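You operate a simulated robot arm through the tools that you are given. There is no shell and no other tool. Be economical: measure what you need, move in short steps, check, and stop when the job is done.

You are at the controls of a simulated two-armed robot. One attempt, no reset.

## Task
Swap the dotted card on the slide plate for the yellow bunch's card and dot it as it asks.
Fine: old card on the grey card ledge; one dot; new card stays on the slide, pushed in; wheel back to blank; the other card on the ledge stays bare.
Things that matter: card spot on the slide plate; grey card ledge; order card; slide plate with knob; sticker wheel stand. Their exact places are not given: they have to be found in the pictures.

It is judged by the outcome, as a careful person would: the job done as asked, and still so three seconds after it is handed in. It fails if anything else is knocked over, pushed out of place, dropped, spilled or broken.

## Robot
Two 7-joint arms with fingered hands on one trunk, on a carriage that runs on a rail from [0.002, -0.182] to [-0.014, 1.698] (x, y) and turns from -218 to 114 degrees about z. Base frame: it is fixed where the carriage stands at the start and does not move with it; the origin is on the floor, on the carriage's upright axis, x ahead of it, y to its left, z up. Units: m, degrees, N and s.
The left shoulder is at the start at [0.07, 0.188, 1.198], the right one opposite. With the tool pointing down near the work surface each hand reaches from about 0.1 to 0.82 m from the robot's upright axis, wherever it stands, measured 20 degrees to its own side. Places, roughly: card spot on the slide plate [0.6, -0.1, 0.9]; grey card ledge [0.7, 0.1, 0.9]; slide plate with knob [0.7, -0.1, 0.9]; sticker wheel stand [0.6, -0.1, 0.9]. Payload 4 kg a hand.
Tool frame (each hand has its own): the origin (TCP) lies between the finger pads and is the grasp point; the fingertips stand 0.026 m ahead of it; z points along the fingers, y is the line along which they close. The gripper opens to 0.132 m. The gripper's body begins 0.073 m behind the TCP. The gripper is a hand of 4 fingers: y runs from the thumb to the fingers, the wrist lies at [0, 0, -0.224] in the tool frame.
Orientation is told as [roll, pitch, yaw] about the base's x, y, z axes, in that order, counted from this pose: with the fingers straight down and closing along the base's y, the tool's x points along the base's -x, its y along +y and its z along -z.

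## Interface
- The arms move only by the tool play_rows. It takes "left_deltas", "right_deltas" or both (then of equal length, played together; a hand with none holds still); each is a list of rows, each an object of numbers (a shift or turn left out is 0): "dx", "dy", "dz": the shift along the base's x, y, z in units of 50 mm (1.0 is 50 mm); "ax", "ay", "az": the turn, a rotation vector about the base's x, y, z in units of 6 degrees (1.0 is 6 degrees). In form: [{"dx": .., "dy": .., "dz": .., "ax": .., "ay": .., "az": ..}, ...]. A call has 1 to 8 rows; each row shifts and turns the commanded pose from where the row before left it. A call with a number of a shift or a turn outside -1 to 1 is refused whole. A row lasts 0.2 s, in which the tool goes at most 0.05 m and 8.6 degrees; a call with a longer step from one row to the next is refused whole. Where a pose cannot be reached the arm comes as near as it can. A force on the tool above 40 N (or 10 N above the force at the start of the call, whichever is more), or a blocked arm, ends the call early, and 0.2 s more pass. In this call time passes only in rows, and 0.2 s behind the last. The reply holds the time, the measured pose of the TCP, the force on the tool along the base axes, the opening and the grip force, in the units named above and with some noise, with the torque about the TCP (base axes, N m) and any sound that the robot's microphone picked up.
- Cameras (640 x 400 px; columns grow to the right, rows downward): "scene" is now at [0.1362, -0.0128, 1.422]; the picture's right is [-0.08, -1.00, 0.00], its down [-0.57, 0.05, -0.82] and it looks along [0.81, -0.06, -0.58] (base axes); focal length 263 px, centre (320, 200). "left" rides on the left gripper at [-0.073, 0.006, -0.094] in its tool frame; the picture's right is [-0.08, -1.00, 0.00], its down [0.78, -0.06, -0.62] and it looks along [0.61, -0.05, 0.79] (tool axes); focal length 230 px, centre (320, 200). "right" rides on the right gripper at [0.073, 0.006, -0.094] in its tool frame; the picture's right is [-0.08, 1.00, 0.00], its down [-0.79, -0.06, -0.62] and it looks along [-0.61, -0.05, 0.79] (tool axes); focal length 230 px, centre (320, 200).
- snapshot(camera): a new picture of that camera. It takes no simulated time.
- raise_lower(by): slides the trunk up (or, below 0, down) by that many m; the arms and the scene camera ride with it, the base frame stays. It gives what a move gives, with no picture.
- drive_base(legs): drives the robot by 1 to 6 legs, each [ahead, left, turn to the left] in m, m and degrees, along the robot's own axes; the way and the turn of a leg run together, so that a leg with both is an arc; at most 1.5 m and 180 degrees a leg. The arms and the cameras ride along, it lands a little off, and it stops where it bumps. It keeps to its track: a leg is cut to what the track allows. It gives what a move gives.
- finger_targets(finger1, finger2, finger3, thumb_bend, hand): sets how far each is bent, from 0 (flat) to 100 (curled in); at 30 the hand is open as for a grip, at 70 the pads meet at the TCP. One left out holds its place. A second passes; each finger stops where it meets its share of the squeeze, and holds until it gets a number again. It is the only way to open and close the hand. It gives what a move gives, with no picture; readings hold the bend of each and the force on the fingers (four entries, about 0 where the hand has none), thumb and palm.
- head_to(pan, tilt): turns the head with the scene camera to pan (to the left, within 86 degrees either way) and tilt (down, from -29 to 69), counted from straight ahead of the robot. It gives what a move gives.
- point_at(camera, pixels): there is no depth. For up to 12 entries [column, row, z] of the newest picture of that camera ("zoom" is the newest enlarged one), the place [x, y] in the base frame at which the ray of that pixel passes the height z, good to about 0.003 m, but the place of the scene camera against the robot may be out by one fixed shift of up to 0.012 m in any direction. It takes no simulated time.
- enlarge(camera, box): a new picture of the part [left, top, right, bottom] of that camera's present view, enlarged. It takes no simulated time.
- hand_in(): hands the job in; it is judged then, once.

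Keep the steps short. Do not move on a guess: measure, check each grasp and each placing, and mend mistakes. In all there are 80 turns and 58 pictures (those below and enlarged ones count). Leave the grippers open and the arms clear of the work at the hand-in unless told otherwise, and finish with a single line.

The tools are called after "Request:" by a JSON object that holds its "op" and its "data". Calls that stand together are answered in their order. play_rows: Moves the arms, as the interface text tells. Its arguments: {"type":"object","properties":{"left_deltas":{"type":"array"},"right_deltas":{"type":"array"}},"required":[]} The other tools are called the same way: raise_lower (by) slides the trunk up or down; finger_targets (finger1, finger2, finger3, thumb_bend, hand) moves the fingers one by one; drive_base (legs) drives the base; head_to (pan, tilt) turns the head that bears the scene camera; snapshot (camera) takes a picture; point_at (camera, pixels) gives the place at which the rays of pixels pass given heights; enlarge (camera, box) takes an enlarged picture of a part of a camera's view; hand_in () hands the job in.

At the start:

```text
t: 0.0
left_eef_pos: [0.4649, 0.1355, 1.2754]
left_orientation: [0.1, 0.0, 0.0]
left_wrist_force: [-0.2, -0.2, -0.1]
left_ft_torque: [-0.01, 0.02, -0.01]
left_finger_gap: 0.132
left_grasp_force: 0.1
left_shape: jaw
left_bend: [30.0, 30.0, 30.0, 30.0]
left_finger forces: [0.0, 0.1, 0.1, 0.0, 0.0, 0.0]
right_eef_pos: [0.4505, -0.1731, 1.2579]
right_orientation: [-0.1, 0.0, 0.1]
right_wrist_force: [0.6, -0.2, -0.2]
right_ft_torque: [0.0, -0.03, -0.02]
right_finger_gap: 0.1322
right_grasp_force: 0.0
right_shape: jaw
right_bend: [30.0, 30.0, 30.0, 30.0]
right_finger forces: [0.0, 0.1, 0.0, 0.0, 0.0, 0.0]
trunk travel left (down, up): [-0.675, 0.265]
robot x, y, heading: [-0.0069, -0.0024, -0.2]
head pan, tilt: [-4.5, 35.2]
```

scene: 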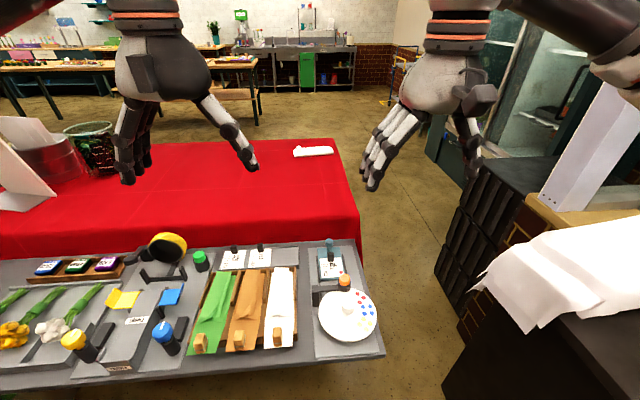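
right: 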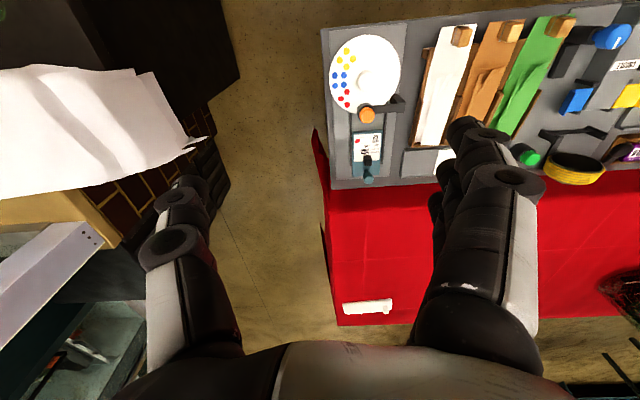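
left: 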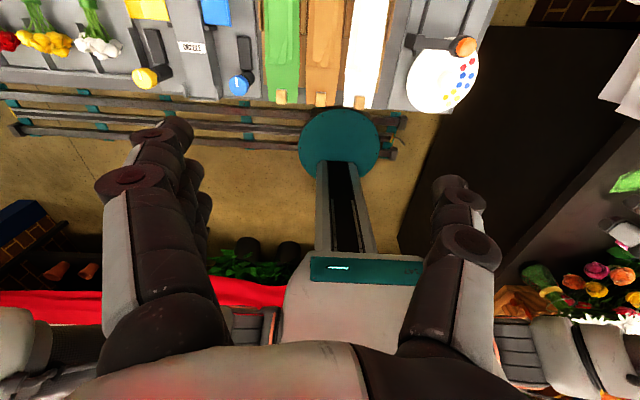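

I see the work board: cards, wheel and slide at right, the ledge with two cards in the middle. I'll enlarge these areas to read details.

Request:
{"op": "enlarge", "data": {"camera": "scene", "box": [200, 220, 400, 360]}}

Request:
{"op": "enlarge", "data": {"camera": "scene", "box": [0, 230, 200, 370]}}

Request:
{"op": "enlarge", "data": {"camera": "right", "box": [310, 10, 470, 200]}}

```text
2.86 times, centred on (300, 290) of scene
```

zoom: 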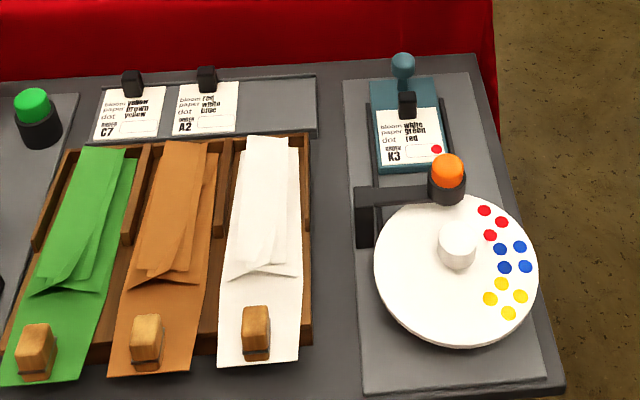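

```text
2.86 times, centred on (100, 300) of scene
```

zoom: 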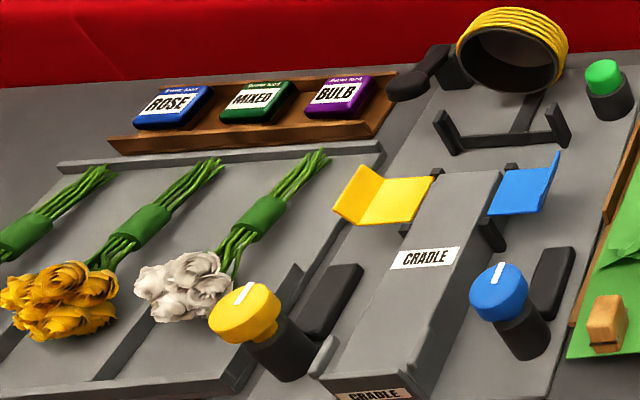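

```text
2.11 times, centred on (390, 105) of right
```

zoom: 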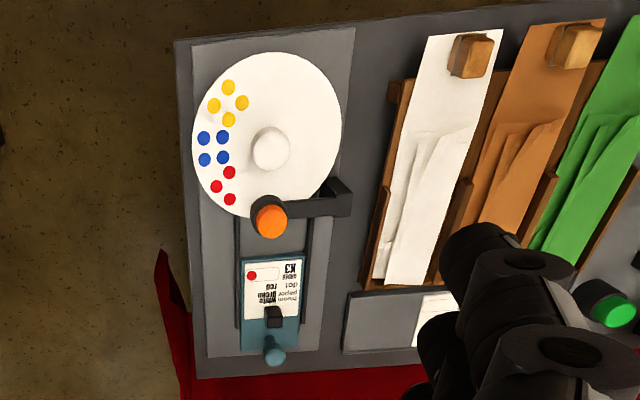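

I read: yellow bunch's card is C7 (paper brown, dot yellow), with a black grip block; K3 (red dot) sits on the slide. Now tight enlargements for details and a place estimate.

Request:
{"op": "enlarge", "data": {"camera": "scene", "box": [305, 230, 385, 350]}}

Request:
{"op": "enlarge", "data": {"camera": "scene", "box": [210, 230, 310, 290]}}

Request:
{"op": "point_at", "data": {"camera": "scene", "pixels": [[330, 257, 0.93], [246, 251, 0.93], [263, 249, 0.93], [345, 282, 0.97], [348, 305, 0.95], [330, 243, 0.93], [385, 354, 0.9], [350, 239, 0.9], [298, 246, 0.9], [298, 267, 0.9]]}}

```text
3.33 times, centred on (345, 290) of scene
```

zoom: 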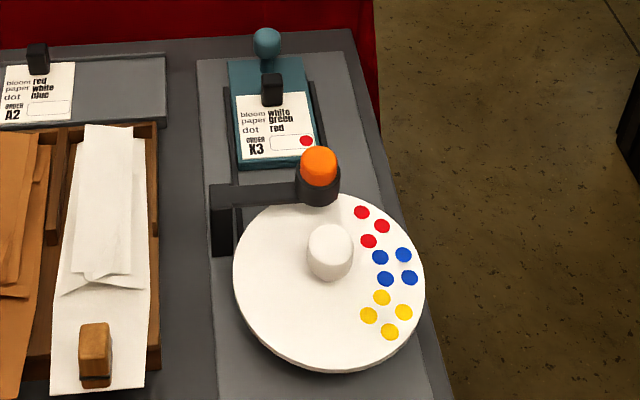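

```text
6.40 times, centred on (260, 260) of scene
```

zoom: 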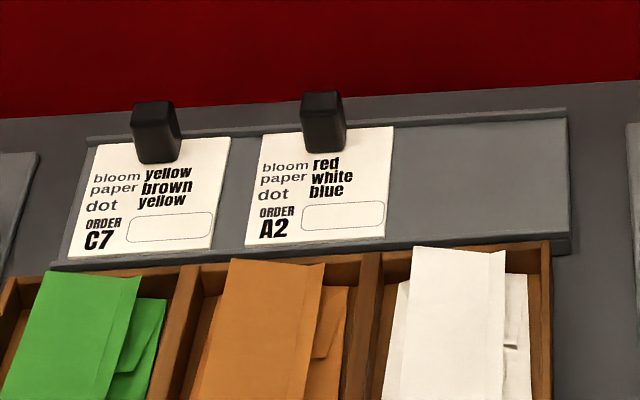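

```text
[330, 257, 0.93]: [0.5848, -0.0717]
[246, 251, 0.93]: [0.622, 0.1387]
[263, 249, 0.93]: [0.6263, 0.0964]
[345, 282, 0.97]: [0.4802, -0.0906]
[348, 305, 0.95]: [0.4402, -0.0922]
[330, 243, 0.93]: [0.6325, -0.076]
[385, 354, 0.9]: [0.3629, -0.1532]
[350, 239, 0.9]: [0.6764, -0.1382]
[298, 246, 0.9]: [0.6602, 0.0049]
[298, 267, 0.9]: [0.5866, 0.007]
```

Blank sector is under the orange plunger; yellow group is about 130° round clockwise. I take the matching rays from the right-hand camera to get heights.

Request:
{"op": "enlarge", "data": {"camera": "right", "box": [320, 20, 420, 190]}}

Request:
{"op": "point_at", "data": {"camera": "right", "pixels": [[367, 160, 0.85], [367, 160, 0.95], [368, 174, 0.85], [368, 174, 0.95], [368, 110, 0.85], [368, 110, 0.95], [366, 80, 0.85], [366, 80, 0.95]]}}

Request:
{"op": "point_at", "data": {"camera": "scene", "pixels": [[330, 257, 0.85], [330, 257, 0.95], [330, 243, 0.85], [330, 243, 0.95], [345, 281, 0.85], [345, 281, 0.95], [348, 302, 0.85], [348, 302, 0.95]]}}

```text
2.35 times, centred on (370, 105) of right
```

zoom: 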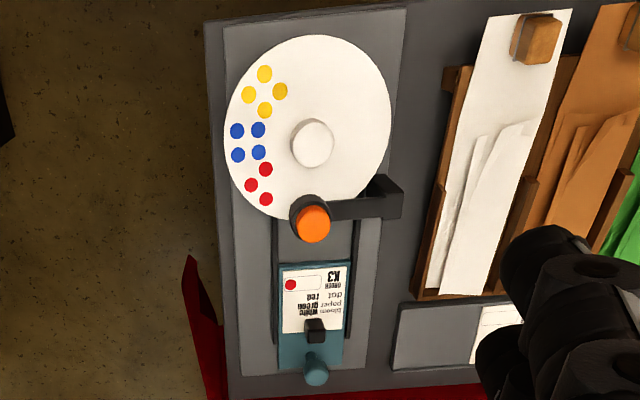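

```text
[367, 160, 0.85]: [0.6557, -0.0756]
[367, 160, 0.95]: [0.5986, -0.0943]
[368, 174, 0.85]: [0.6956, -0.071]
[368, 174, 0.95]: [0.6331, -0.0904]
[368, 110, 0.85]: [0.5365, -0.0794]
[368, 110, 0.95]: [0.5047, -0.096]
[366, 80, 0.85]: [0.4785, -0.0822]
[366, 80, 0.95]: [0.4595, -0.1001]
```

```text
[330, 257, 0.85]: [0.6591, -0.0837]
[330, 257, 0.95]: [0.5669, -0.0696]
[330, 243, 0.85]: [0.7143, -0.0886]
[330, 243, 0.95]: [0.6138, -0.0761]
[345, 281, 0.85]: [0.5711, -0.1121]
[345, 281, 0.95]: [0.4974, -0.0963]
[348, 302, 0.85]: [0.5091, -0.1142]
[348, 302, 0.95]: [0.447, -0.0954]
```

Triangulated: block of K3 ≈ (0.648,-0.08,0.87), knob ≈ (0.665,-0.08,0.90), plunger ≈ (0.51,-0.096,0.94), hub ≈ (0.465,-0.097,0.925). I bring the right hand lower over it for a close look.

Request:
{"op": "play_rows", "data": {"right_deltas": [{"dx": 0.25, "dy": 0.42, "dz": -0.79}, {"dx": 0.25, "dy": 0.42, "dz": -0.79}, {"dx": 0.25, "dy": 0.42, "dz": -0.79}, {"dx": 0.25, "dy": 0.42, "dz": -0.79}]}}

Request:
{"op": "snapshot", "data": {"camera": "right"}}

```text
t: 1.0
left_eef_pos: [0.4663, 0.1374, 1.2751]
left_orientation: [0.0, 0.1, 0.0]
left_wrist_force: [0.7, -0.1, 0.3]
left_ft_torque: [-0.01, 0.04, -0.02]
left_finger_gap: 0.1317
left_grasp_force: 0.1
left_shape: jaw
left_bend: [30.0, 30.0, 30.0, 30.0]
left_finger forces: [0.0, 0.0, 0.0, 0.0, 0.0, 0.1]
right_eef_pos: [0.5026, -0.088, 1.0999]
right_orientation: [0.0, 0.1, 0.1]
right_wrist_force: [0.9, 0.8, 0.1]
right_ft_torque: [0.01, 0.04, 0.01]
right_finger_gap: 0.1319
right_grasp_force: 0.0
right_shape: jaw
right_bend: [30.0, 30.0, 30.0, 30.0]
right_finger forces: [0.0, 0.0, 0.0, 0.1, 0.0, 0.0]
trunk travel left (down, up): [-0.675, 0.265]
robot x, y, heading: [0.0034, 0.0013, -0.0]
head pan, tilt: [-4.5, 35.2]
```

```text
48 pictures are left
```

right: 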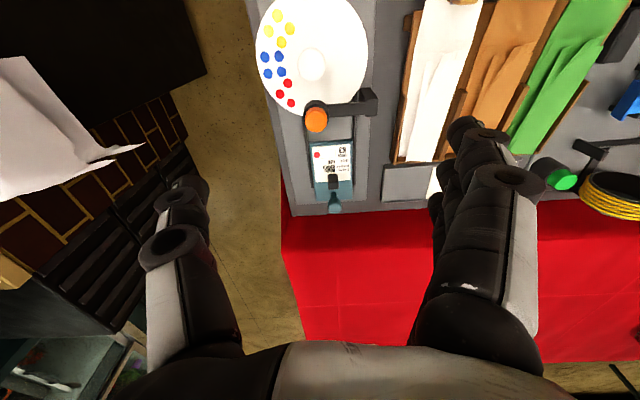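

The card block is at (333,183), knob (335,207), plunger (317,120), hub top (313,62), empty ledge corner (385,195). I'll take rays from this view and an enlargement.

Request:
{"op": "point_at", "data": {"camera": "right", "pixels": [[333, 181, 0.85], [333, 181, 0.88], [335, 207, 0.87], [335, 207, 0.9], [317, 120, 0.93], [317, 120, 0.95], [313, 62, 0.92], [313, 62, 0.94], [384, 199, 0.85], [386, 167, 0.85], [434, 195, 0.85], [331, 150, 0.86]]}}

Request:
{"op": "enlarge", "data": {"camera": "right", "box": [290, 90, 400, 220]}}

```text
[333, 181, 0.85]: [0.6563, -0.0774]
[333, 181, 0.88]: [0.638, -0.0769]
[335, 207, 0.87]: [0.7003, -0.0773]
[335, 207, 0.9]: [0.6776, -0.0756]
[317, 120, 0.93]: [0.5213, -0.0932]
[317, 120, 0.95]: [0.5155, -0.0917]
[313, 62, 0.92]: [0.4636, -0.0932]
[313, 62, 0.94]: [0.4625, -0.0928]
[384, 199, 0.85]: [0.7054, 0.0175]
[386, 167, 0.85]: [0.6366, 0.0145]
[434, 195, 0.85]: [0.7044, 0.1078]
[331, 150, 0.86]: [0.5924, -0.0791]
```

```text
3.08 times, centred on (345, 155) of right
```

zoom: 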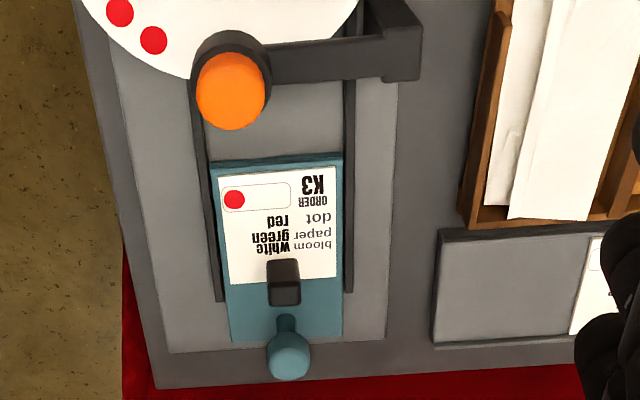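

Everything is consistent: block top near (0.645,-0.077), knob (0.68,-0.076). I'll move over the block at height 0.98 with the hand open and look.

Request:
{"op": "play_rows", "data": {"right_deltas": [{"dx": 0.71, "dy": 0.05, "dz": -0.6}, {"dx": 0.71, "dy": 0.06, "dz": -0.6}, {"dx": 0.71, "dy": 0.06, "dz": -0.6}, {"dx": 0.71, "dy": 0.05, "dz": -0.6}]}}

Request:
{"op": "snapshot", "data": {"camera": "right"}}

Request:
{"op": "snapshot", "data": {"camera": "scene"}}

```text
t: 2.0
left_eef_pos: [0.4665, 0.1365, 1.2741]
left_orientation: [-0.1, 0.0, 0.1]
left_wrist_force: [0.7, -0.9, 0.9]
left_ft_torque: [0.01, 0.02, 0.02]
left_finger_gap: 0.1319
left_grasp_force: 0.1
left_shape: jaw
left_bend: [30.0, 30.0, 30.0, 30.0]
left_finger forces: [0.1, 0.0, 0.0, 0.0, 0.0, 0.1]
right_eef_pos: [0.6445, -0.0813, 0.9765]
right_orientation: [0.0, 0.1, -0.1]
right_wrist_force: [-0.8, 0.2, -0.1]
right_ft_torque: [0.04, 0.0, 0.01]
right_finger_gap: 0.1317
right_grasp_force: 0.1
right_shape: jaw
right_bend: [30.0, 30.0, 30.0, 30.0]
right_finger forces: [0.0, 0.0, 0.0, 0.1, 0.0, 0.0]
trunk travel left (down, up): [-0.675, 0.265]
robot x, y, heading: [-0.0046, 0.0001, -0.1]
head pan, tilt: [-4.5, 35.2]
```

```text
46 pictures are left
```

right: 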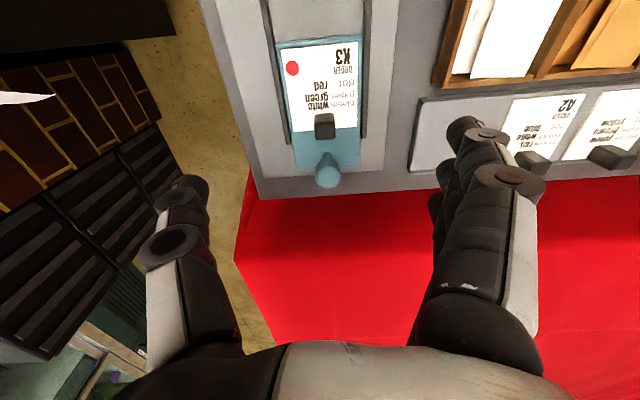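

```text
45 pictures are left
```

scene: 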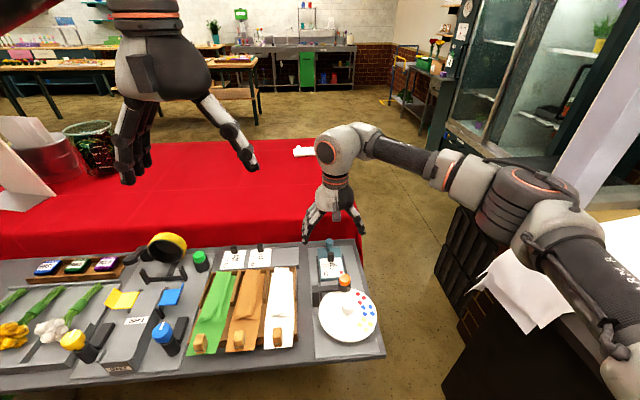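

Block at (324,125), top face around (324,132). Get rays here for block, knob, and ledge cards.

Request:
{"op": "point_at", "data": {"camera": "right", "pixels": [[324, 131, 0.87], [324, 131, 0.89], [329, 172, 0.89], [329, 172, 0.91], [315, 117, 0.855], [334, 117, 0.855], [533, 160, 0.875], [612, 155, 0.875], [303, 40, 0.855], [358, 38, 0.855], [415, 170, 0.855], [420, 98, 0.855]]}}

Request:
{"op": "enlarge", "data": {"camera": "right", "box": [270, 30, 380, 200]}}

```text
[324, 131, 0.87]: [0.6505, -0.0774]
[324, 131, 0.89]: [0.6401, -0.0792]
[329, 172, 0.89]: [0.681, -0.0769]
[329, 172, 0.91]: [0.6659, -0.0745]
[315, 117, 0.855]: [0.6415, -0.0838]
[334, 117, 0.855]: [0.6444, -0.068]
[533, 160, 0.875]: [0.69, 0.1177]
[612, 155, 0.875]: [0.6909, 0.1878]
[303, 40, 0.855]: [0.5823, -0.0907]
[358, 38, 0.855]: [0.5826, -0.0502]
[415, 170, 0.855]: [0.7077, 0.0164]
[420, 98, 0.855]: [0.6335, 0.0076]
```

```text
2.35 times, centred on (325, 115) of right
```

zoom: 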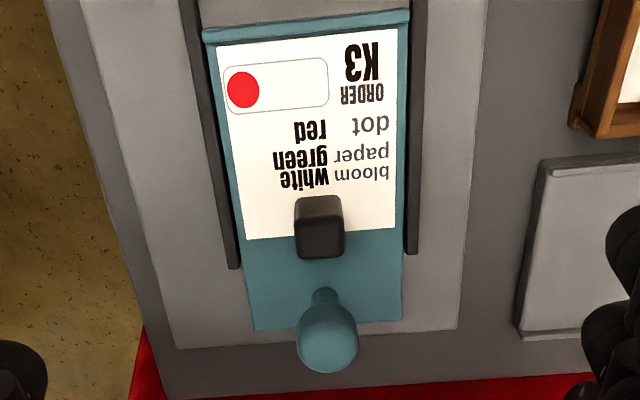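

I lower to about z 0.90 over the block (fingers straddle in y), then look from the hand.

Request:
{"op": "play_rows", "data": {"right_deltas": [{"dy": 0.08, "dz": -0.8}, {"dz": -0.8}]}}

Request:
{"op": "snapshot", "data": {"camera": "right"}}

Request:
{"op": "enlarge", "data": {"camera": "scene", "box": [270, 190, 400, 290]}}

```text
t: 2.6
left_eef_pos: [0.4647, 0.1363, 1.2758]
left_orientation: [0.0, 0.1, 0.1]
left_wrist_force: [0.1, -0.2, 0.4]
left_ft_torque: [-0.02, 0.06, -0.01]
left_finger_gap: 0.1315
left_grasp_force: 0.1
left_shape: jaw
left_bend: [30.0, 30.0, 30.0, 30.0]
left_finger forces: [0.1, 0.0, 0.0, 0.1, 0.0, 0.1]
right_eef_pos: [0.6462, -0.077, 0.898]
right_orientation: [0.1, 0.0, 0.1]
right_wrist_force: [-0.7, 1.0, 0.8]
right_ft_torque: [0.01, 0.03, -0.01]
right_finger_gap: 0.1319
right_grasp_force: 0.1
right_shape: jaw
right_bend: [30.0, 30.0, 30.0, 30.0]
right_finger forces: [0.0, 0.1, 0.1, 0.0, 0.0, 0.1]
trunk travel left (down, up): [-0.675, 0.265]
robot x, y, heading: [0.0001, 0.0059, 0.0]
head pan, tilt: [-4.5, 35.2]
```

```text
43 pictures are left
```

right: 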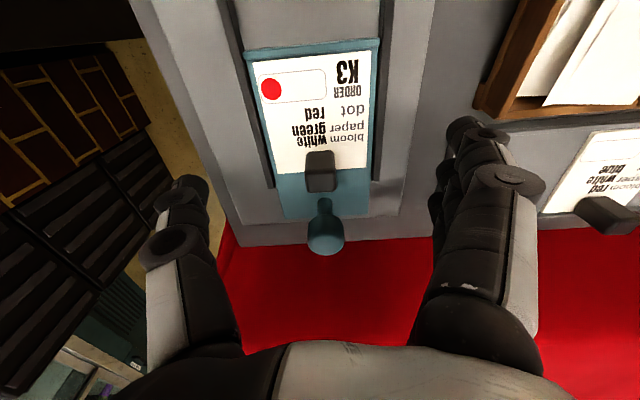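

```text
4.00 times, centred on (335, 240) of scene
```

zoom: 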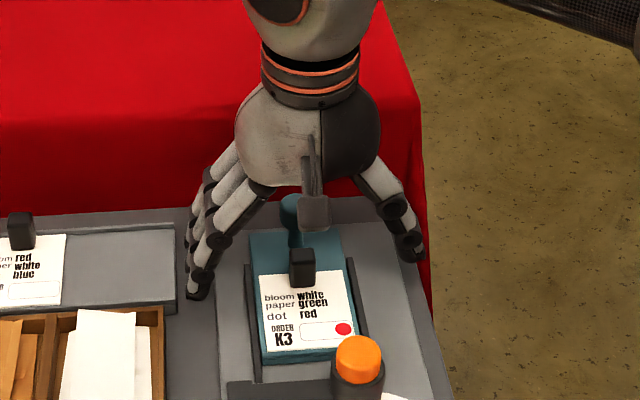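

The block spans z≈0.858–0.883 and lies at the TCP's x,y. I lower to z≈0.888 and close only thumb and middle finger partly to check.

Request:
{"op": "play_rows", "data": {"right_deltas": [{"dz": -0.2}]}}

Request:
{"op": "finger_targets", "data": {"hand": "right", "finger2": 58, "thumb_bend": 58}}

Request:
{"op": "snapshot", "data": {"camera": "right"}}

Request:
{"op": "enlarge", "data": {"camera": "scene", "box": [290, 210, 370, 290]}}

```text
t: 3.0
left_eef_pos: [0.4664, 0.1358, 1.2744]
left_orientation: [-0.1, 0.0, 0.0]
left_wrist_force: [-0.4, 0.3, -0.2]
left_ft_torque: [-0.04, 0.02, 0.0]
left_finger_gap: 0.1318
left_grasp_force: 0.1
left_shape: jaw
left_bend: [30.0, 30.0, 30.0, 30.0]
left_finger forces: [0.1, 0.1, 0.0, 0.1, 0.0, 0.0]
right_eef_pos: [0.646, -0.0784, 0.8881]
right_orientation: [0.0, 0.0, 0.0]
right_wrist_force: [0.0, 0.3, -0.1]
right_ft_torque: [-0.02, -0.01, 0.02]
right_finger_gap: 0.132
right_grasp_force: 0.0
right_shape: jaw
right_bend: [30.0, 30.0, 30.0, 30.0]
right_finger forces: [0.0, 0.0, 0.0, 0.0, 0.1, 0.0]
trunk travel left (down, up): [-0.675, 0.265]
robot x, y, heading: [0.0037, 0.0017, 0.1]
head pan, tilt: [-4.5, 35.2]
```

```text
t: 4.0
left_eef_pos: [0.4643, 0.1371, 1.2749]
left_orientation: [0.1, 0.0, 0.0]
left_wrist_force: [0.0, -0.2, 0.5]
left_ft_torque: [0.02, 0.01, 0.01]
left_finger_gap: 0.1321
left_grasp_force: 0.0
left_shape: jaw
left_bend: [30.0, 30.0, 30.0, 30.0]
left_finger forces: [0.0, 0.0, 0.0, 0.1, 0.1, 0.0]
right_eef_pos: [0.6453, -0.0771, 0.8891]
right_orientation: [0.1, 0.0, 0.0]
right_wrist_force: [0.1, 0.4, 1.2]
right_ft_torque: [-0.03, 0.01, 0.03]
right_finger_gap: 0.0925
right_grasp_force: 0.3
right_shape: fingers
right_bend: [30.0, 57.0, 30.0, 57.0]
right_finger forces: [0.0, 0.0, 0.0, 0.0, 0.7, 0.1]
trunk travel left (down, up): [-0.675, 0.265]
robot x, y, heading: [-0.0008, -0.0026, -0.3]
head pan, tilt: [-4.5, 35.2]
```

```text
41 pictures are left
```

right: 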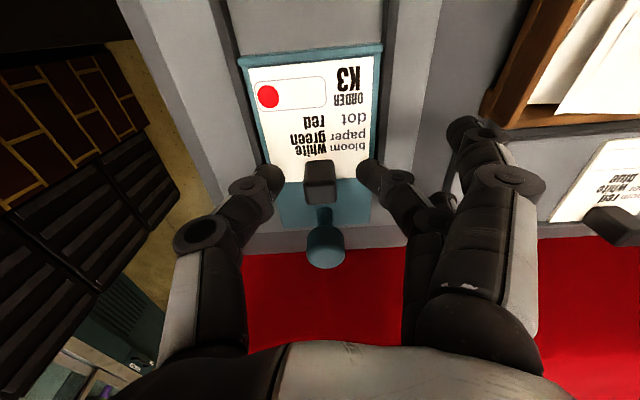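

```text
5.00 times, centred on (330, 250) of scene
```

zoom: 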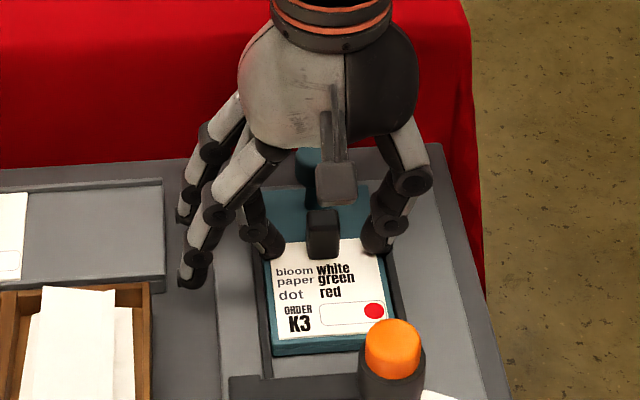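

Fingertips straddle the block well; the thumb reads 0.7 N, perhaps grazing the rail. I raise 3 mm and close.

Request:
{"op": "play_rows", "data": {"right_deltas": [{"dz": 0.06}]}}

Request:
{"op": "finger_targets", "data": {"hand": "right", "finger2": 72, "thumb_bend": 72}}

Request:
{"op": "snapshot", "data": {"camera": "right"}}

```text
t: 4.4
left_eef_pos: [0.4643, 0.1358, 1.2753]
left_orientation: [0.1, 0.0, 0.0]
left_wrist_force: [0.9, 0.1, 0.3]
left_ft_torque: [-0.02, -0.02, -0.01]
left_finger_gap: 0.132
left_grasp_force: 0.0
left_shape: jaw
left_bend: [30.0, 30.0, 30.0, 30.0]
left_finger forces: [0.0, 0.0, 0.1, 0.1, 0.1, 0.0]
right_eef_pos: [0.6444, -0.0761, 0.8915]
right_orientation: [0.0, 0.0, 0.0]
right_wrist_force: [0.3, -0.3, 0.1]
right_ft_torque: [-0.01, 0.0, 0.02]
right_finger_gap: 0.0923
right_grasp_force: 0.1
right_shape: fingers
right_bend: [30.0, 57.0, 30.0, 57.0]
right_finger forces: [0.1, 0.0, 0.0, 0.0, 0.0, 0.0]
trunk travel left (down, up): [-0.675, 0.265]
robot x, y, heading: [-0.0002, 0.0008, 0.2]
head pan, tilt: [-4.5, 35.2]
```

```text
t: 5.4
left_eef_pos: [0.465, 0.1353, 1.2762]
left_orientation: [0.0, 0.0, 0.0]
left_wrist_force: [-1.0, 0.1, -0.7]
left_ft_torque: [0.0, -0.04, 0.0]
left_finger_gap: 0.1318
left_grasp_force: 0.0
left_shape: jaw
left_bend: [30.0, 30.0, 30.0, 30.0]
left_finger forces: [0.0, 0.1, 0.1, 0.1, 0.0, 0.0]
right_eef_pos: [0.6441, -0.0766, 0.8922]
right_orientation: [0.0, 0.1, 0.0]
right_wrist_force: [0.3, -1.0, -0.4]
right_ft_torque: [0.01, -0.01, -0.03]
right_finger_gap: 0.0767
right_grasp_force: 6.7
right_shape: fingers
right_bend: [30.0, 67.0, 30.0, 69.0]
right_finger forces: [0.0, 6.7, 0.0, 0.0, 6.8, 0.0]
trunk travel left (down, up): [-0.675, 0.265]
robot x, y, heading: [0.0016, 0.0005, -0.2]
head pan, tilt: [-4.5, 35.2]
```

```text
39 pictures are left
```

right: 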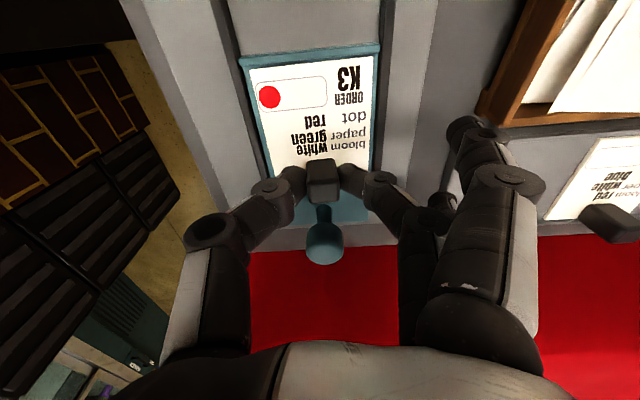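

Grip is 6.7 N on both sides. Lift straight up 6 cm and look at the ledge from there.

Request:
{"op": "play_rows", "data": {"right_deltas": [{"dz": 0.3}, {"dz": 0.5}, {"dz": 0.6}]}}

Request:
{"op": "snapshot", "data": {"camera": "right"}}

Request:
{"op": "enlarge", "data": {"camera": "scene", "box": [210, 200, 370, 290]}}

```text
t: 6.2
left_eef_pos: [0.4641, 0.1367, 1.2747]
left_orientation: [-0.1, -0.1, 0.0]
left_wrist_force: [-0.1, 0.5, -0.7]
left_ft_torque: [0.0, -0.02, -0.01]
left_finger_gap: 0.1323
left_grasp_force: 0.0
left_shape: jaw
left_bend: [30.0, 30.0, 30.0, 30.0]
left_finger forces: [0.1, 0.0, 0.0, 0.0, 0.1, 0.0]
right_eef_pos: [0.6428, -0.0761, 0.9638]
right_orientation: [0.0, 0.0, 0.0]
right_wrist_force: [0.5, -1.0, 0.2]
right_ft_torque: [0.03, 0.0, -0.03]
right_finger_gap: 0.0767
right_grasp_force: 6.4
right_shape: fingers
right_bend: [30.0, 67.0, 30.0, 69.0]
right_finger forces: [0.0, 6.7, 0.0, 0.0, 6.7, 0.0]
trunk travel left (down, up): [-0.675, 0.265]
robot x, y, heading: [-0.0009, 0.0003, 0.6]
head pan, tilt: [-4.5, 35.2]
```

```text
38 pictures are left
```

right: 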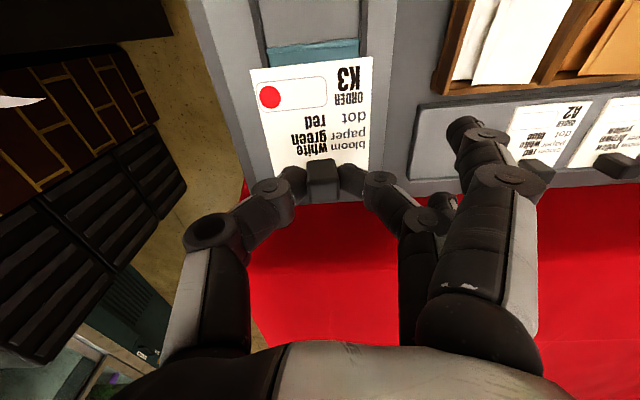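

```text
4.00 times, centred on (290, 245) of scene
```

zoom: 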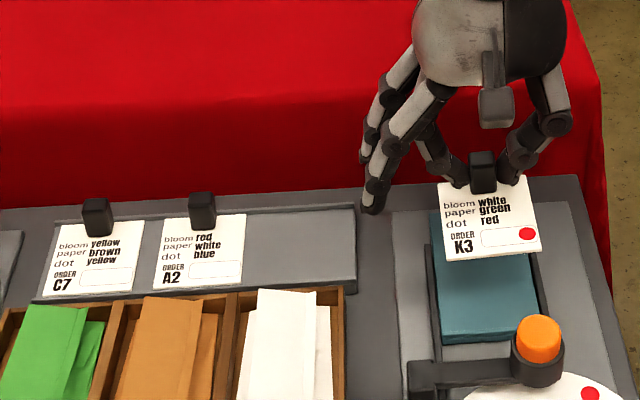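

The card hangs level. Now measure the ledge, its free span, and the A2/C7 blocks with both cameras.

Request:
{"op": "point_at", "data": {"camera": "right", "pixels": [[519, 107, 0.86], [519, 107, 0.88], [592, 98, 0.86], [592, 98, 0.88], [419, 105, 0.86], [419, 105, 0.88], [411, 178, 0.86], [411, 178, 0.88], [618, 163, 0.88], [618, 163, 0.9], [536, 171, 0.88], [536, 171, 0.9]]}}

Request:
{"op": "point_at", "data": {"camera": "scene", "pixels": [[270, 266.75, 0.86], [270, 266.75, 0.88], [248, 268.25, 0.86], [248, 268.25, 0.88], [299, 264.5, 0.86], [299, 264.5, 0.88], [298.25, 246.5, 0.86], [298.25, 246.5, 0.88], [234.25, 246, 0.88], [234.25, 246, 0.9], [260.25, 244, 0.88], [260.25, 244, 0.9]]}}

```text
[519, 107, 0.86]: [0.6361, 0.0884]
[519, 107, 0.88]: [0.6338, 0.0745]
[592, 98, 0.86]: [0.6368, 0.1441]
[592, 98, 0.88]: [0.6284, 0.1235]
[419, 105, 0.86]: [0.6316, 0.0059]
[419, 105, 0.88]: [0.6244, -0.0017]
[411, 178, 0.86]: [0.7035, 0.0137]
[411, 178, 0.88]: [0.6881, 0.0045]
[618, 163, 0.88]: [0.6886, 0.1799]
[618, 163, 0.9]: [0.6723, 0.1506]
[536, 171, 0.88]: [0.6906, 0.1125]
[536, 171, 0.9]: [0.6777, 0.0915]
```

```text
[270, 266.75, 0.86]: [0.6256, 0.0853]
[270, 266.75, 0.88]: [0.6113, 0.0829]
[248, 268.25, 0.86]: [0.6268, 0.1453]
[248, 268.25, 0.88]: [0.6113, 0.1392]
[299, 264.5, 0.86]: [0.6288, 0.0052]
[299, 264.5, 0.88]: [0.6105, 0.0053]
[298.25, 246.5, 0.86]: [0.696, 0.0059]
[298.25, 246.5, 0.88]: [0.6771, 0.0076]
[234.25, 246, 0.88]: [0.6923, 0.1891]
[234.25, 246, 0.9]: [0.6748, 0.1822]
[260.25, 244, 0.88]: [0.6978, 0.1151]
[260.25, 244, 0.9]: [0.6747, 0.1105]
```

Ledge surface z≈0.86, free span y 0.008–0.087, A2 block at (0.690,0.115). Target block place: (0.688,0.047). I first tuck fingers 1 and 3 to 60 so they won't touch A2, then move over.

Request:
{"op": "finger_targets", "data": {"hand": "right", "finger1": 58, "finger3": 58}}

Request:
{"op": "play_rows", "data": {"right_deltas": [{"dx": 0.3, "dy": 0.8}, {"dx": 0.3, "dy": 0.86}, {"dx": 0.3, "dy": 0.8}, {"dz": -0.5}]}}

Request:
{"op": "snapshot", "data": {"camera": "right"}}

Request:
{"op": "enlarge", "data": {"camera": "scene", "box": [210, 200, 370, 290]}}

```text
t: 7.2
left_eef_pos: [0.4641, 0.1367, 1.2748]
left_orientation: [0.0, 0.1, 0.0]
left_wrist_force: [0.3, -0.3, -0.4]
left_ft_torque: [0.0, 0.06, 0.03]
left_finger_gap: 0.1319
left_grasp_force: 0.2
left_shape: jaw
left_bend: [30.0, 30.0, 30.0, 30.0]
left_finger forces: [0.0, 0.0, 0.0, 0.1, 0.0, 0.0]
right_eef_pos: [0.6429, -0.0754, 0.9645]
right_orientation: [0.0, 0.0, 0.1]
right_wrist_force: [0.1, 0.7, -0.4]
right_ft_torque: [-0.02, -0.02, -0.02]
right_finger_gap: 0.0348
right_grasp_force: 6.9
right_shape: fingers
right_bend: [57.0, 67.0, 57.0, 69.0]
right_finger forces: [0.0, 6.8, 0.0, 0.0, 6.7, 0.0]
trunk travel left (down, up): [-0.675, 0.265]
robot x, y, heading: [0.0038, -0.0007, 0.1]
head pan, tilt: [-4.5, 35.2]
```

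```text
t: 8.2
left_eef_pos: [0.4649, 0.1351, 1.2741]
left_orientation: [0.0, 0.0, 0.0]
left_wrist_force: [-0.1, 0.8, -0.6]
left_ft_torque: [0.0, 0.0, -0.01]
left_finger_gap: 0.1317
left_grasp_force: 0.1
left_shape: jaw
left_bend: [30.0, 30.0, 30.0, 30.0]
left_finger forces: [0.0, 0.0, 0.0, 0.0, 0.0, 0.0]
right_eef_pos: [0.6892, 0.0467, 0.9377]
right_orientation: [0.2, 0.1, 0.1]
right_wrist_force: [0.2, 0.2, -1.0]
right_ft_torque: [-0.01, 0.02, 0.02]
right_finger_gap: 0.0345
right_grasp_force: 7.0
right_shape: fingers
right_bend: [57.0, 67.0, 57.0, 69.0]
right_finger forces: [0.0, 6.6, 0.0, 0.0, 6.6, 0.0]
trunk travel left (down, up): [-0.675, 0.265]
robot x, y, heading: [-0.0005, 0.0007, 0.3]
head pan, tilt: [-4.5, 35.2]
```

```text
36 pictures are left
```

right: 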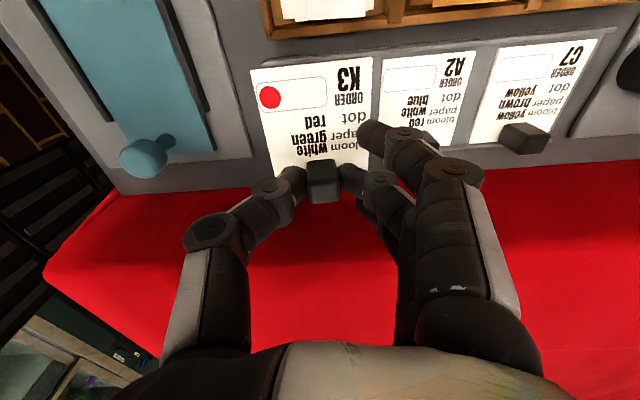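

```text
4.00 times, centred on (290, 245) of scene
```

zoom: 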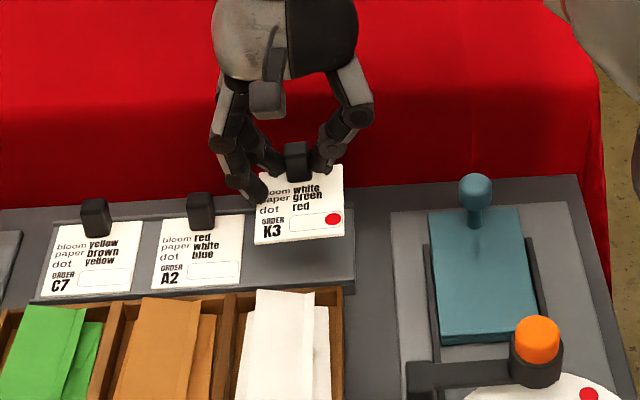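

Position is good: A2 stays clear. Descend to about 0.90 then in small steps until it touches.

Request:
{"op": "play_rows", "data": {"right_deltas": [{"dz": -0.4}, {"dz": -0.3}, {"dz": -0.1}, {"dz": -0.06}]}}

Request:
{"op": "enlarge", "data": {"camera": "scene", "box": [230, 210, 330, 280]}}

```text
t: 9.2
left_eef_pos: [0.4648, 0.1375, 1.2756]
left_orientation: [0.0, 0.0, 0.1]
left_wrist_force: [-0.8, -0.3, 0.5]
left_ft_torque: [-0.01, 0.03, 0.0]
left_finger_gap: 0.1318
left_grasp_force: 0.1
left_shape: jaw
left_bend: [30.0, 30.0, 30.0, 30.0]
left_finger forces: [0.0, 0.1, 0.0, 0.0, 0.0, 0.0]
right_eef_pos: [0.6902, 0.0476, 0.8953]
right_orientation: [0.0, 0.0, 0.0]
right_wrist_force: [-0.7, -0.2, 0.1]
right_ft_torque: [-0.01, 0.02, -0.03]
right_finger_gap: 0.0345
right_grasp_force: 6.4
right_shape: fingers
right_bend: [57.0, 67.0, 57.0, 69.0]
right_finger forces: [0.0, 6.6, 0.0, 0.0, 6.6, 0.0]
trunk travel left (down, up): [-0.675, 0.265]
robot x, y, heading: [0.0013, 0.0007, 0.2]
head pan, tilt: [-4.5, 35.2]
```

```text
5.71 times, centred on (280, 245) of scene
```

zoom: 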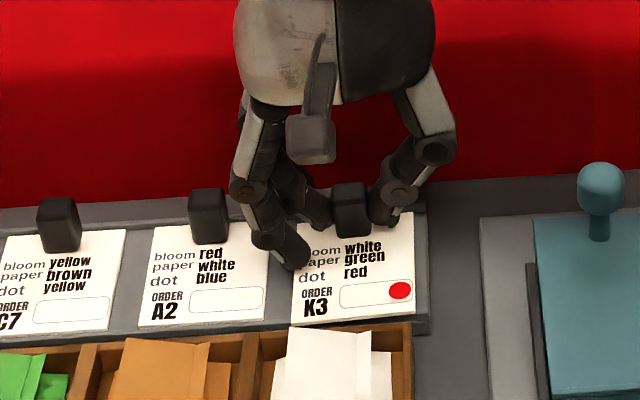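

Card is aligned with A2 and close to the surface. Small steps down until contact.

Request:
{"op": "play_rows", "data": {"right_deltas": [{"dz": -0.04}, {"dz": -0.04}]}}

```text
t: 9.8
left_eef_pos: [0.4636, 0.1371, 1.2748]
left_orientation: [-0.1, -0.1, 0.1]
left_wrist_force: [0.1, 0.8, 0.2]
left_ft_torque: [0.02, 0.01, -0.06]
left_finger_gap: 0.1319
left_grasp_force: 0.1
left_shape: jaw
left_bend: [30.0, 30.0, 30.0, 30.0]
left_finger forces: [0.0, 0.0, 0.0, 0.1, 0.0, 0.1]
right_eef_pos: [0.6886, 0.0473, 0.8911]
right_orientation: [0.0, 0.0, 0.0]
right_wrist_force: [-0.3, 0.2, 0.3]
right_ft_torque: [-0.01, 0.02, 0.01]
right_finger_gap: 0.0347
right_grasp_force: 6.7
right_shape: fingers
right_bend: [57.0, 68.0, 57.0, 69.0]
right_finger forces: [0.2, 6.7, 0.0, 0.1, 6.9, 0.0]
trunk travel left (down, up): [-0.675, 0.265]
robot x, y, heading: [-0.0006, -0.0021, -0.1]
head pan, tilt: [-4.5, 35.2]
```

No contact yet at 0.891; continue 2 mm steps.

Request:
{"op": "play_rows", "data": {"right_deltas": [{"dz": -0.04}, {"dz": -0.04}]}}

Request:
{"op": "enlarge", "data": {"camera": "right", "box": [200, 30, 480, 220]}}

```text
t: 10.4
left_eef_pos: [0.462, 0.1347, 1.2749]
left_orientation: [0.0, 0.0, 0.0]
left_wrist_force: [0.0, -0.8, -0.6]
left_ft_torque: [0.05, 0.0, -0.03]
left_finger_gap: 0.1318
left_grasp_force: 0.0
left_shape: jaw
left_bend: [30.0, 30.0, 30.0, 30.0]
left_finger forces: [0.0, 0.1, 0.0, 0.1, 0.1, 0.1]
right_eef_pos: [0.6885, 0.0479, 0.8902]
right_orientation: [0.0, -0.2, -0.1]
right_wrist_force: [5.4, -0.7, 18.3]
right_ft_torque: [0.56, 0.37, -0.19]
right_finger_gap: 0.0347
right_grasp_force: 16.2
right_shape: fingers
right_bend: [60.0, 68.0, 57.0, 69.0]
right_finger forces: [17.0, 6.3, 0.1, 0.0, 8.9, 0.0]
trunk travel left (down, up): [-0.675, 0.265]
robot x, y, heading: [-0.0005, 0.0009, -0.1]
head pan, tilt: [-4.5, 35.2]
```

```text
2.11 times, centred on (340, 125) of right
```

zoom: 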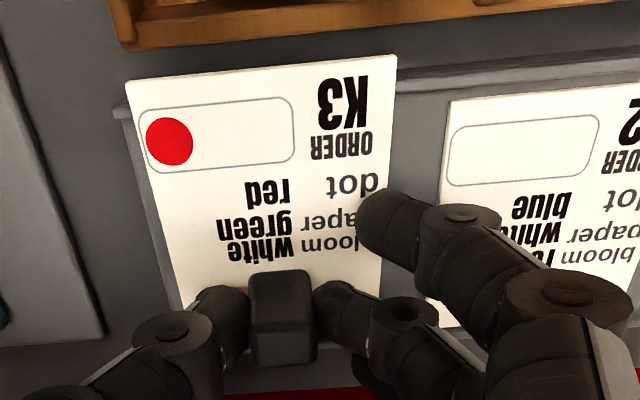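

Finger 1's tip is pressing (17 N), and K3's near edge is over the ledge's near lip by ~6 mm. I raise 12 mm, curl fingers 1 and 3 further to lift their tips, and shift +6 mm in x.

Request:
{"op": "play_rows", "data": {"right_deltas": [{"dz": 0.3}, {"dx": 0.12}]}}

Request:
{"op": "finger_targets", "data": {"hand": "right", "finger1": 90, "finger3": 90}}

Request:
{"op": "snapshot", "data": {"camera": "right"}}

Request:
{"op": "enlarge", "data": {"camera": "scene", "box": [230, 210, 330, 280]}}

```text
t: 11.0
left_eef_pos: [0.4639, 0.1359, 1.2758]
left_orientation: [0.1, 0.1, 0.0]
left_wrist_force: [0.0, 0.1, 0.0]
left_ft_torque: [-0.03, 0.0, 0.0]
left_finger_gap: 0.1318
left_grasp_force: 0.0
left_shape: jaw
left_bend: [30.0, 30.0, 30.0, 30.0]
left_finger forces: [0.0, 0.0, 0.1, 0.0, 0.0, 0.0]
right_eef_pos: [0.693, 0.0478, 0.9009]
right_orientation: [0.0, -0.1, 0.1]
right_wrist_force: [0.2, -0.7, -0.3]
right_ft_torque: [0.0, 0.0, 0.0]
right_finger_gap: 0.0346
right_grasp_force: 6.8
right_shape: fingers
right_bend: [57.0, 68.0, 57.0, 69.0]
right_finger forces: [0.0, 6.8, 0.0, 0.0, 6.8, 0.1]
trunk travel left (down, up): [-0.675, 0.265]
robot x, y, heading: [-0.0002, 0.0004, -0.2]
head pan, tilt: [-4.5, 35.2]
```

```text
t: 12.0
left_eef_pos: [0.4635, 0.136, 1.276]
left_orientation: [0.0, 0.0, 0.0]
left_wrist_force: [-0.6, -0.5, 0.0]
left_ft_torque: [-0.01, 0.03, 0.01]
left_finger_gap: 0.1319
left_grasp_force: 0.1
left_shape: jaw
left_bend: [30.0, 30.0, 30.0, 30.0]
left_finger forces: [0.0, 0.1, 0.0, 0.0, 0.0, 0.1]
right_eef_pos: [0.6938, 0.0485, 0.9012]
right_orientation: [0.0, -0.1, -0.1]
right_wrist_force: [0.4, -0.4, -0.5]
right_ft_torque: [0.0, -0.04, -0.01]
right_finger_gap: 0.0236
right_grasp_force: 6.6
right_shape: fingers
right_bend: [90.0, 68.0, 90.0, 69.0]
right_finger forces: [0.0, 6.8, 0.0, 0.1, 6.9, 0.1]
trunk travel left (down, up): [-0.675, 0.265]
robot x, y, heading: [0.0018, -0.0045, -0.2]
head pan, tilt: [-4.5, 35.2]
```

```text
32 pictures are left
```

right: 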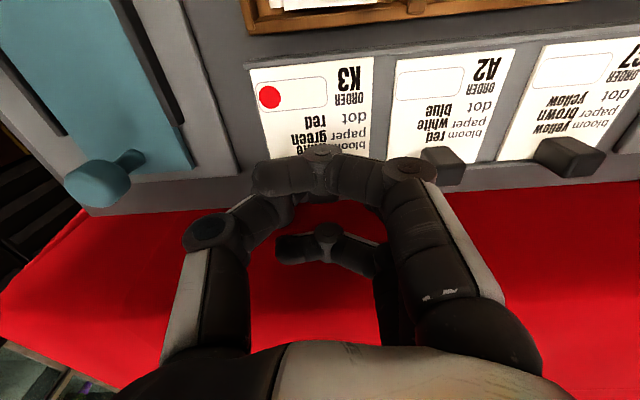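

```text
5.71 times, centred on (280, 245) of scene
```

zoom: 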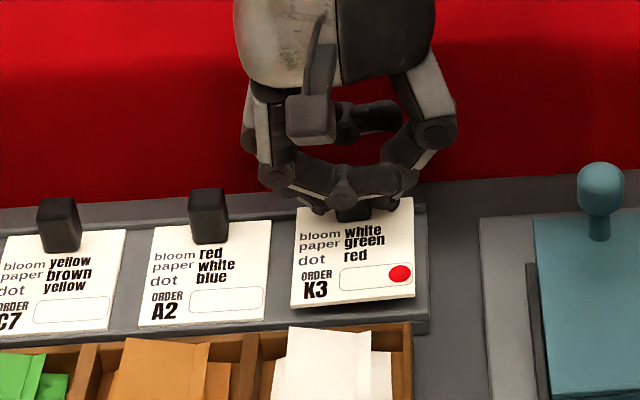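

Curled fingers are now clear and above. Descend in small steps; expect touch near 0.885–0.89.

Request:
{"op": "play_rows", "data": {"right_deltas": [{"dz": -0.1}, {"dz": -0.08}, {"dz": -0.04}]}}

Request:
{"op": "enlarge", "data": {"camera": "right", "box": [200, 30, 480, 220]}}

```text
t: 12.8
left_eef_pos: [0.4656, 0.1366, 1.2759]
left_orientation: [0.0, 0.1, -0.1]
left_wrist_force: [-0.1, 0.4, -0.3]
left_ft_torque: [0.01, 0.01, -0.01]
left_finger_gap: 0.1318
left_grasp_force: 0.1
left_shape: jaw
left_bend: [30.0, 30.0, 30.0, 30.0]
left_finger forces: [0.1, 0.0, 0.0, 0.1, 0.1, 0.0]
right_eef_pos: [0.6944, 0.0472, 0.8897]
right_orientation: [0.0, 0.1, 0.0]
right_wrist_force: [0.9, -0.5, 0.4]
right_ft_torque: [0.02, 0.0, -0.03]
right_finger_gap: 0.0235
right_grasp_force: 7.0
right_shape: fingers
right_bend: [90.0, 68.0, 90.0, 69.0]
right_finger forces: [0.1, 6.9, 0.0, 0.0, 6.7, 0.0]
trunk travel left (down, up): [-0.675, 0.265]
robot x, y, heading: [0.0024, -0.0011, 0.2]
head pan, tilt: [-4.5, 35.2]
```

```text
2.11 times, centred on (340, 125) of right
```

zoom: 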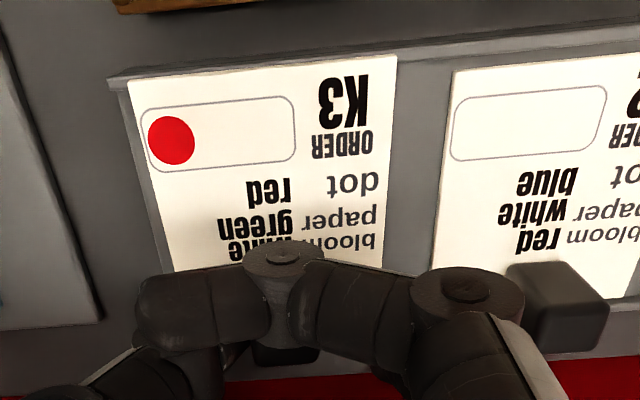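

K3's near edge is now inside the lip, no contact yet. Continue 1–2 mm steps.

Request:
{"op": "play_rows", "data": {"right_deltas": [{"dz": -0.03}, {"dz": -0.03}, {"dz": -0.03}]}}

```text
t: 13.6
left_eef_pos: [0.4632, 0.1361, 1.2753]
left_orientation: [0.0, 0.0, 0.0]
left_wrist_force: [-0.1, 0.6, 0.2]
left_ft_torque: [-0.01, 0.01, 0.02]
left_finger_gap: 0.1318
left_grasp_force: 0.1
left_shape: jaw
left_bend: [30.0, 30.0, 30.0, 30.0]
left_finger forces: [0.0, 0.1, 0.0, 0.1, 0.0, 0.0]
right_eef_pos: [0.6936, 0.0483, 0.888]
right_orientation: [-0.1, -0.1, 0.0]
right_wrist_force: [1.8, -2.4, 9.8]
right_ft_torque: [-0.06, -0.04, 0.0]
right_finger_gap: 0.0234
right_grasp_force: 9.1
right_shape: fingers
right_bend: [90.0, 70.0, 90.0, 69.0]
right_finger forces: [0.1, 8.0, 0.0, 0.1, 10.3, 0.0]
trunk travel left (down, up): [-0.675, 0.265]
robot x, y, heading: [0.0016, -0.0005, 0.1]
head pan, tilt: [-4.5, 35.2]
```

Contact, 10 N upward at 0.888. Relieve 1 mm, then open thumb and finger 2 to 52.

Request:
{"op": "play_rows", "data": {"right_deltas": [{"dz": 0.03}]}}

Request:
{"op": "finger_targets", "data": {"hand": "right", "finger2": 54, "thumb_bend": 54}}

Request:
{"op": "play_rows", "data": {"right_deltas": [{"dz": 0.3}, {"dz": 0.8}]}}

Request:
{"op": "snapshot", "data": {"camera": "right"}}

```text
t: 14.0
left_eef_pos: [0.4648, 0.1362, 1.2742]
left_orientation: [0.0, -0.1, 0.1]
left_wrist_force: [-0.4, -0.8, 0.3]
left_ft_torque: [0.0, 0.03, 0.01]
left_finger_gap: 0.1319
left_grasp_force: 0.0
left_shape: jaw
left_bend: [30.0, 30.0, 30.0, 30.0]
left_finger forces: [0.0, 0.1, 0.0, 0.0, 0.1, 0.0]
right_eef_pos: [0.6943, 0.0482, 0.8875]
right_orientation: [0.0, 0.0, -0.1]
right_wrist_force: [1.8, -2.4, 6.1]
right_ft_torque: [-0.02, 0.03, -0.01]
right_finger_gap: 0.0235
right_grasp_force: 9.0
right_shape: fingers
right_bend: [90.0, 70.0, 90.0, 69.0]
right_finger forces: [0.1, 7.6, 0.0, 0.1, 10.1, 0.0]
trunk travel left (down, up): [-0.675, 0.265]
robot x, y, heading: [0.0018, 0.0002, -0.1]
head pan, tilt: [-4.5, 35.2]
```

```text
t: 15.0
left_eef_pos: [0.4653, 0.1367, 1.2751]
left_orientation: [0.0, 0.0, 0.0]
left_wrist_force: [-0.1, 0.5, -0.2]
left_ft_torque: [0.0, -0.01, 0.0]
left_finger_gap: 0.1321
left_grasp_force: 0.2
left_shape: jaw
left_bend: [30.0, 30.0, 30.0, 30.0]
left_finger forces: [0.1, 0.0, 0.1, 0.0, 0.0, 0.0]
right_eef_pos: [0.6941, 0.0482, 0.887]
right_orientation: [0.0, -0.1, -0.1]
right_wrist_force: [0.2, 0.3, 0.5]
right_ft_torque: [-0.01, 0.01, -0.04]
right_finger_gap: 0.0306
right_grasp_force: 0.1
right_shape: fingers
right_bend: [90.0, 54.0, 90.0, 54.0]
right_finger forces: [0.0, 0.1, 0.0, 0.0, 0.1, 0.1]
trunk travel left (down, up): [-0.675, 0.265]
robot x, y, heading: [0.0012, -0.0013, 0.1]
head pan, tilt: [-4.5, 35.2]
```

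```text
t: 15.6
left_eef_pos: [0.4634, 0.1372, 1.2744]
left_orientation: [0.0, -0.1, 0.0]
left_wrist_force: [-0.8, 0.2, 0.1]
left_ft_torque: [0.0, 0.0, -0.01]
left_finger_gap: 0.132
left_grasp_force: 0.1
left_shape: jaw
left_bend: [30.0, 30.0, 30.0, 30.0]
left_finger forces: [0.0, 0.0, 0.0, 0.0, 0.0, 0.0]
right_eef_pos: [0.6924, 0.0499, 0.9441]
right_orientation: [0.0, 0.0, 0.0]
right_wrist_force: [0.0, -0.9, 0.3]
right_ft_torque: [-0.03, -0.03, -0.02]
right_finger_gap: 0.0306
right_grasp_force: 0.1
right_shape: fingers
right_bend: [90.0, 54.0, 90.0, 54.0]
right_finger forces: [0.0, 0.0, 0.0, 0.1, 0.1, 0.0]
trunk travel left (down, up): [-0.675, 0.265]
robot x, y, heading: [0.001, 0.0022, -0.1]
head pan, tilt: [-4.5, 35.2]
```

```text
29 pictures are left
```

right: 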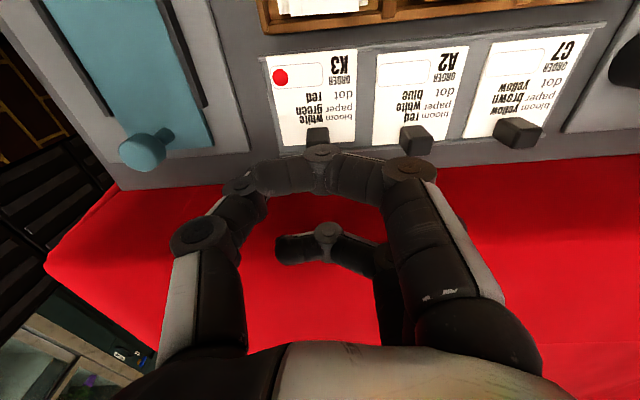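

K3 sits neatly on the ledge. Measure C7's block against K3's block (known at (0.694,0.048)).

Request:
{"op": "point_at", "data": {"camera": "right", "pixels": [[318, 140, 0.88], [416, 142, 0.88], [520, 133, 0.88], [317, 132, 0.87], [413, 135, 0.87], [513, 129, 0.87], [310, 147, 0.86], [404, 140, 0.86], [493, 136, 0.86], [514, 142, 0.86]]}}

```text
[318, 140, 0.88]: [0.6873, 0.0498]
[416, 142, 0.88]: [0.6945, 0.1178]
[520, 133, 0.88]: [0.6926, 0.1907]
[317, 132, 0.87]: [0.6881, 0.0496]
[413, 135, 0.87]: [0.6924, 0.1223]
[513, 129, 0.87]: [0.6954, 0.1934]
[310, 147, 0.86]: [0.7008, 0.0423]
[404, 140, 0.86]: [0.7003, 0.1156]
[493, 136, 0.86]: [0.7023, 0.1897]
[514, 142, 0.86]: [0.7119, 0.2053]
```

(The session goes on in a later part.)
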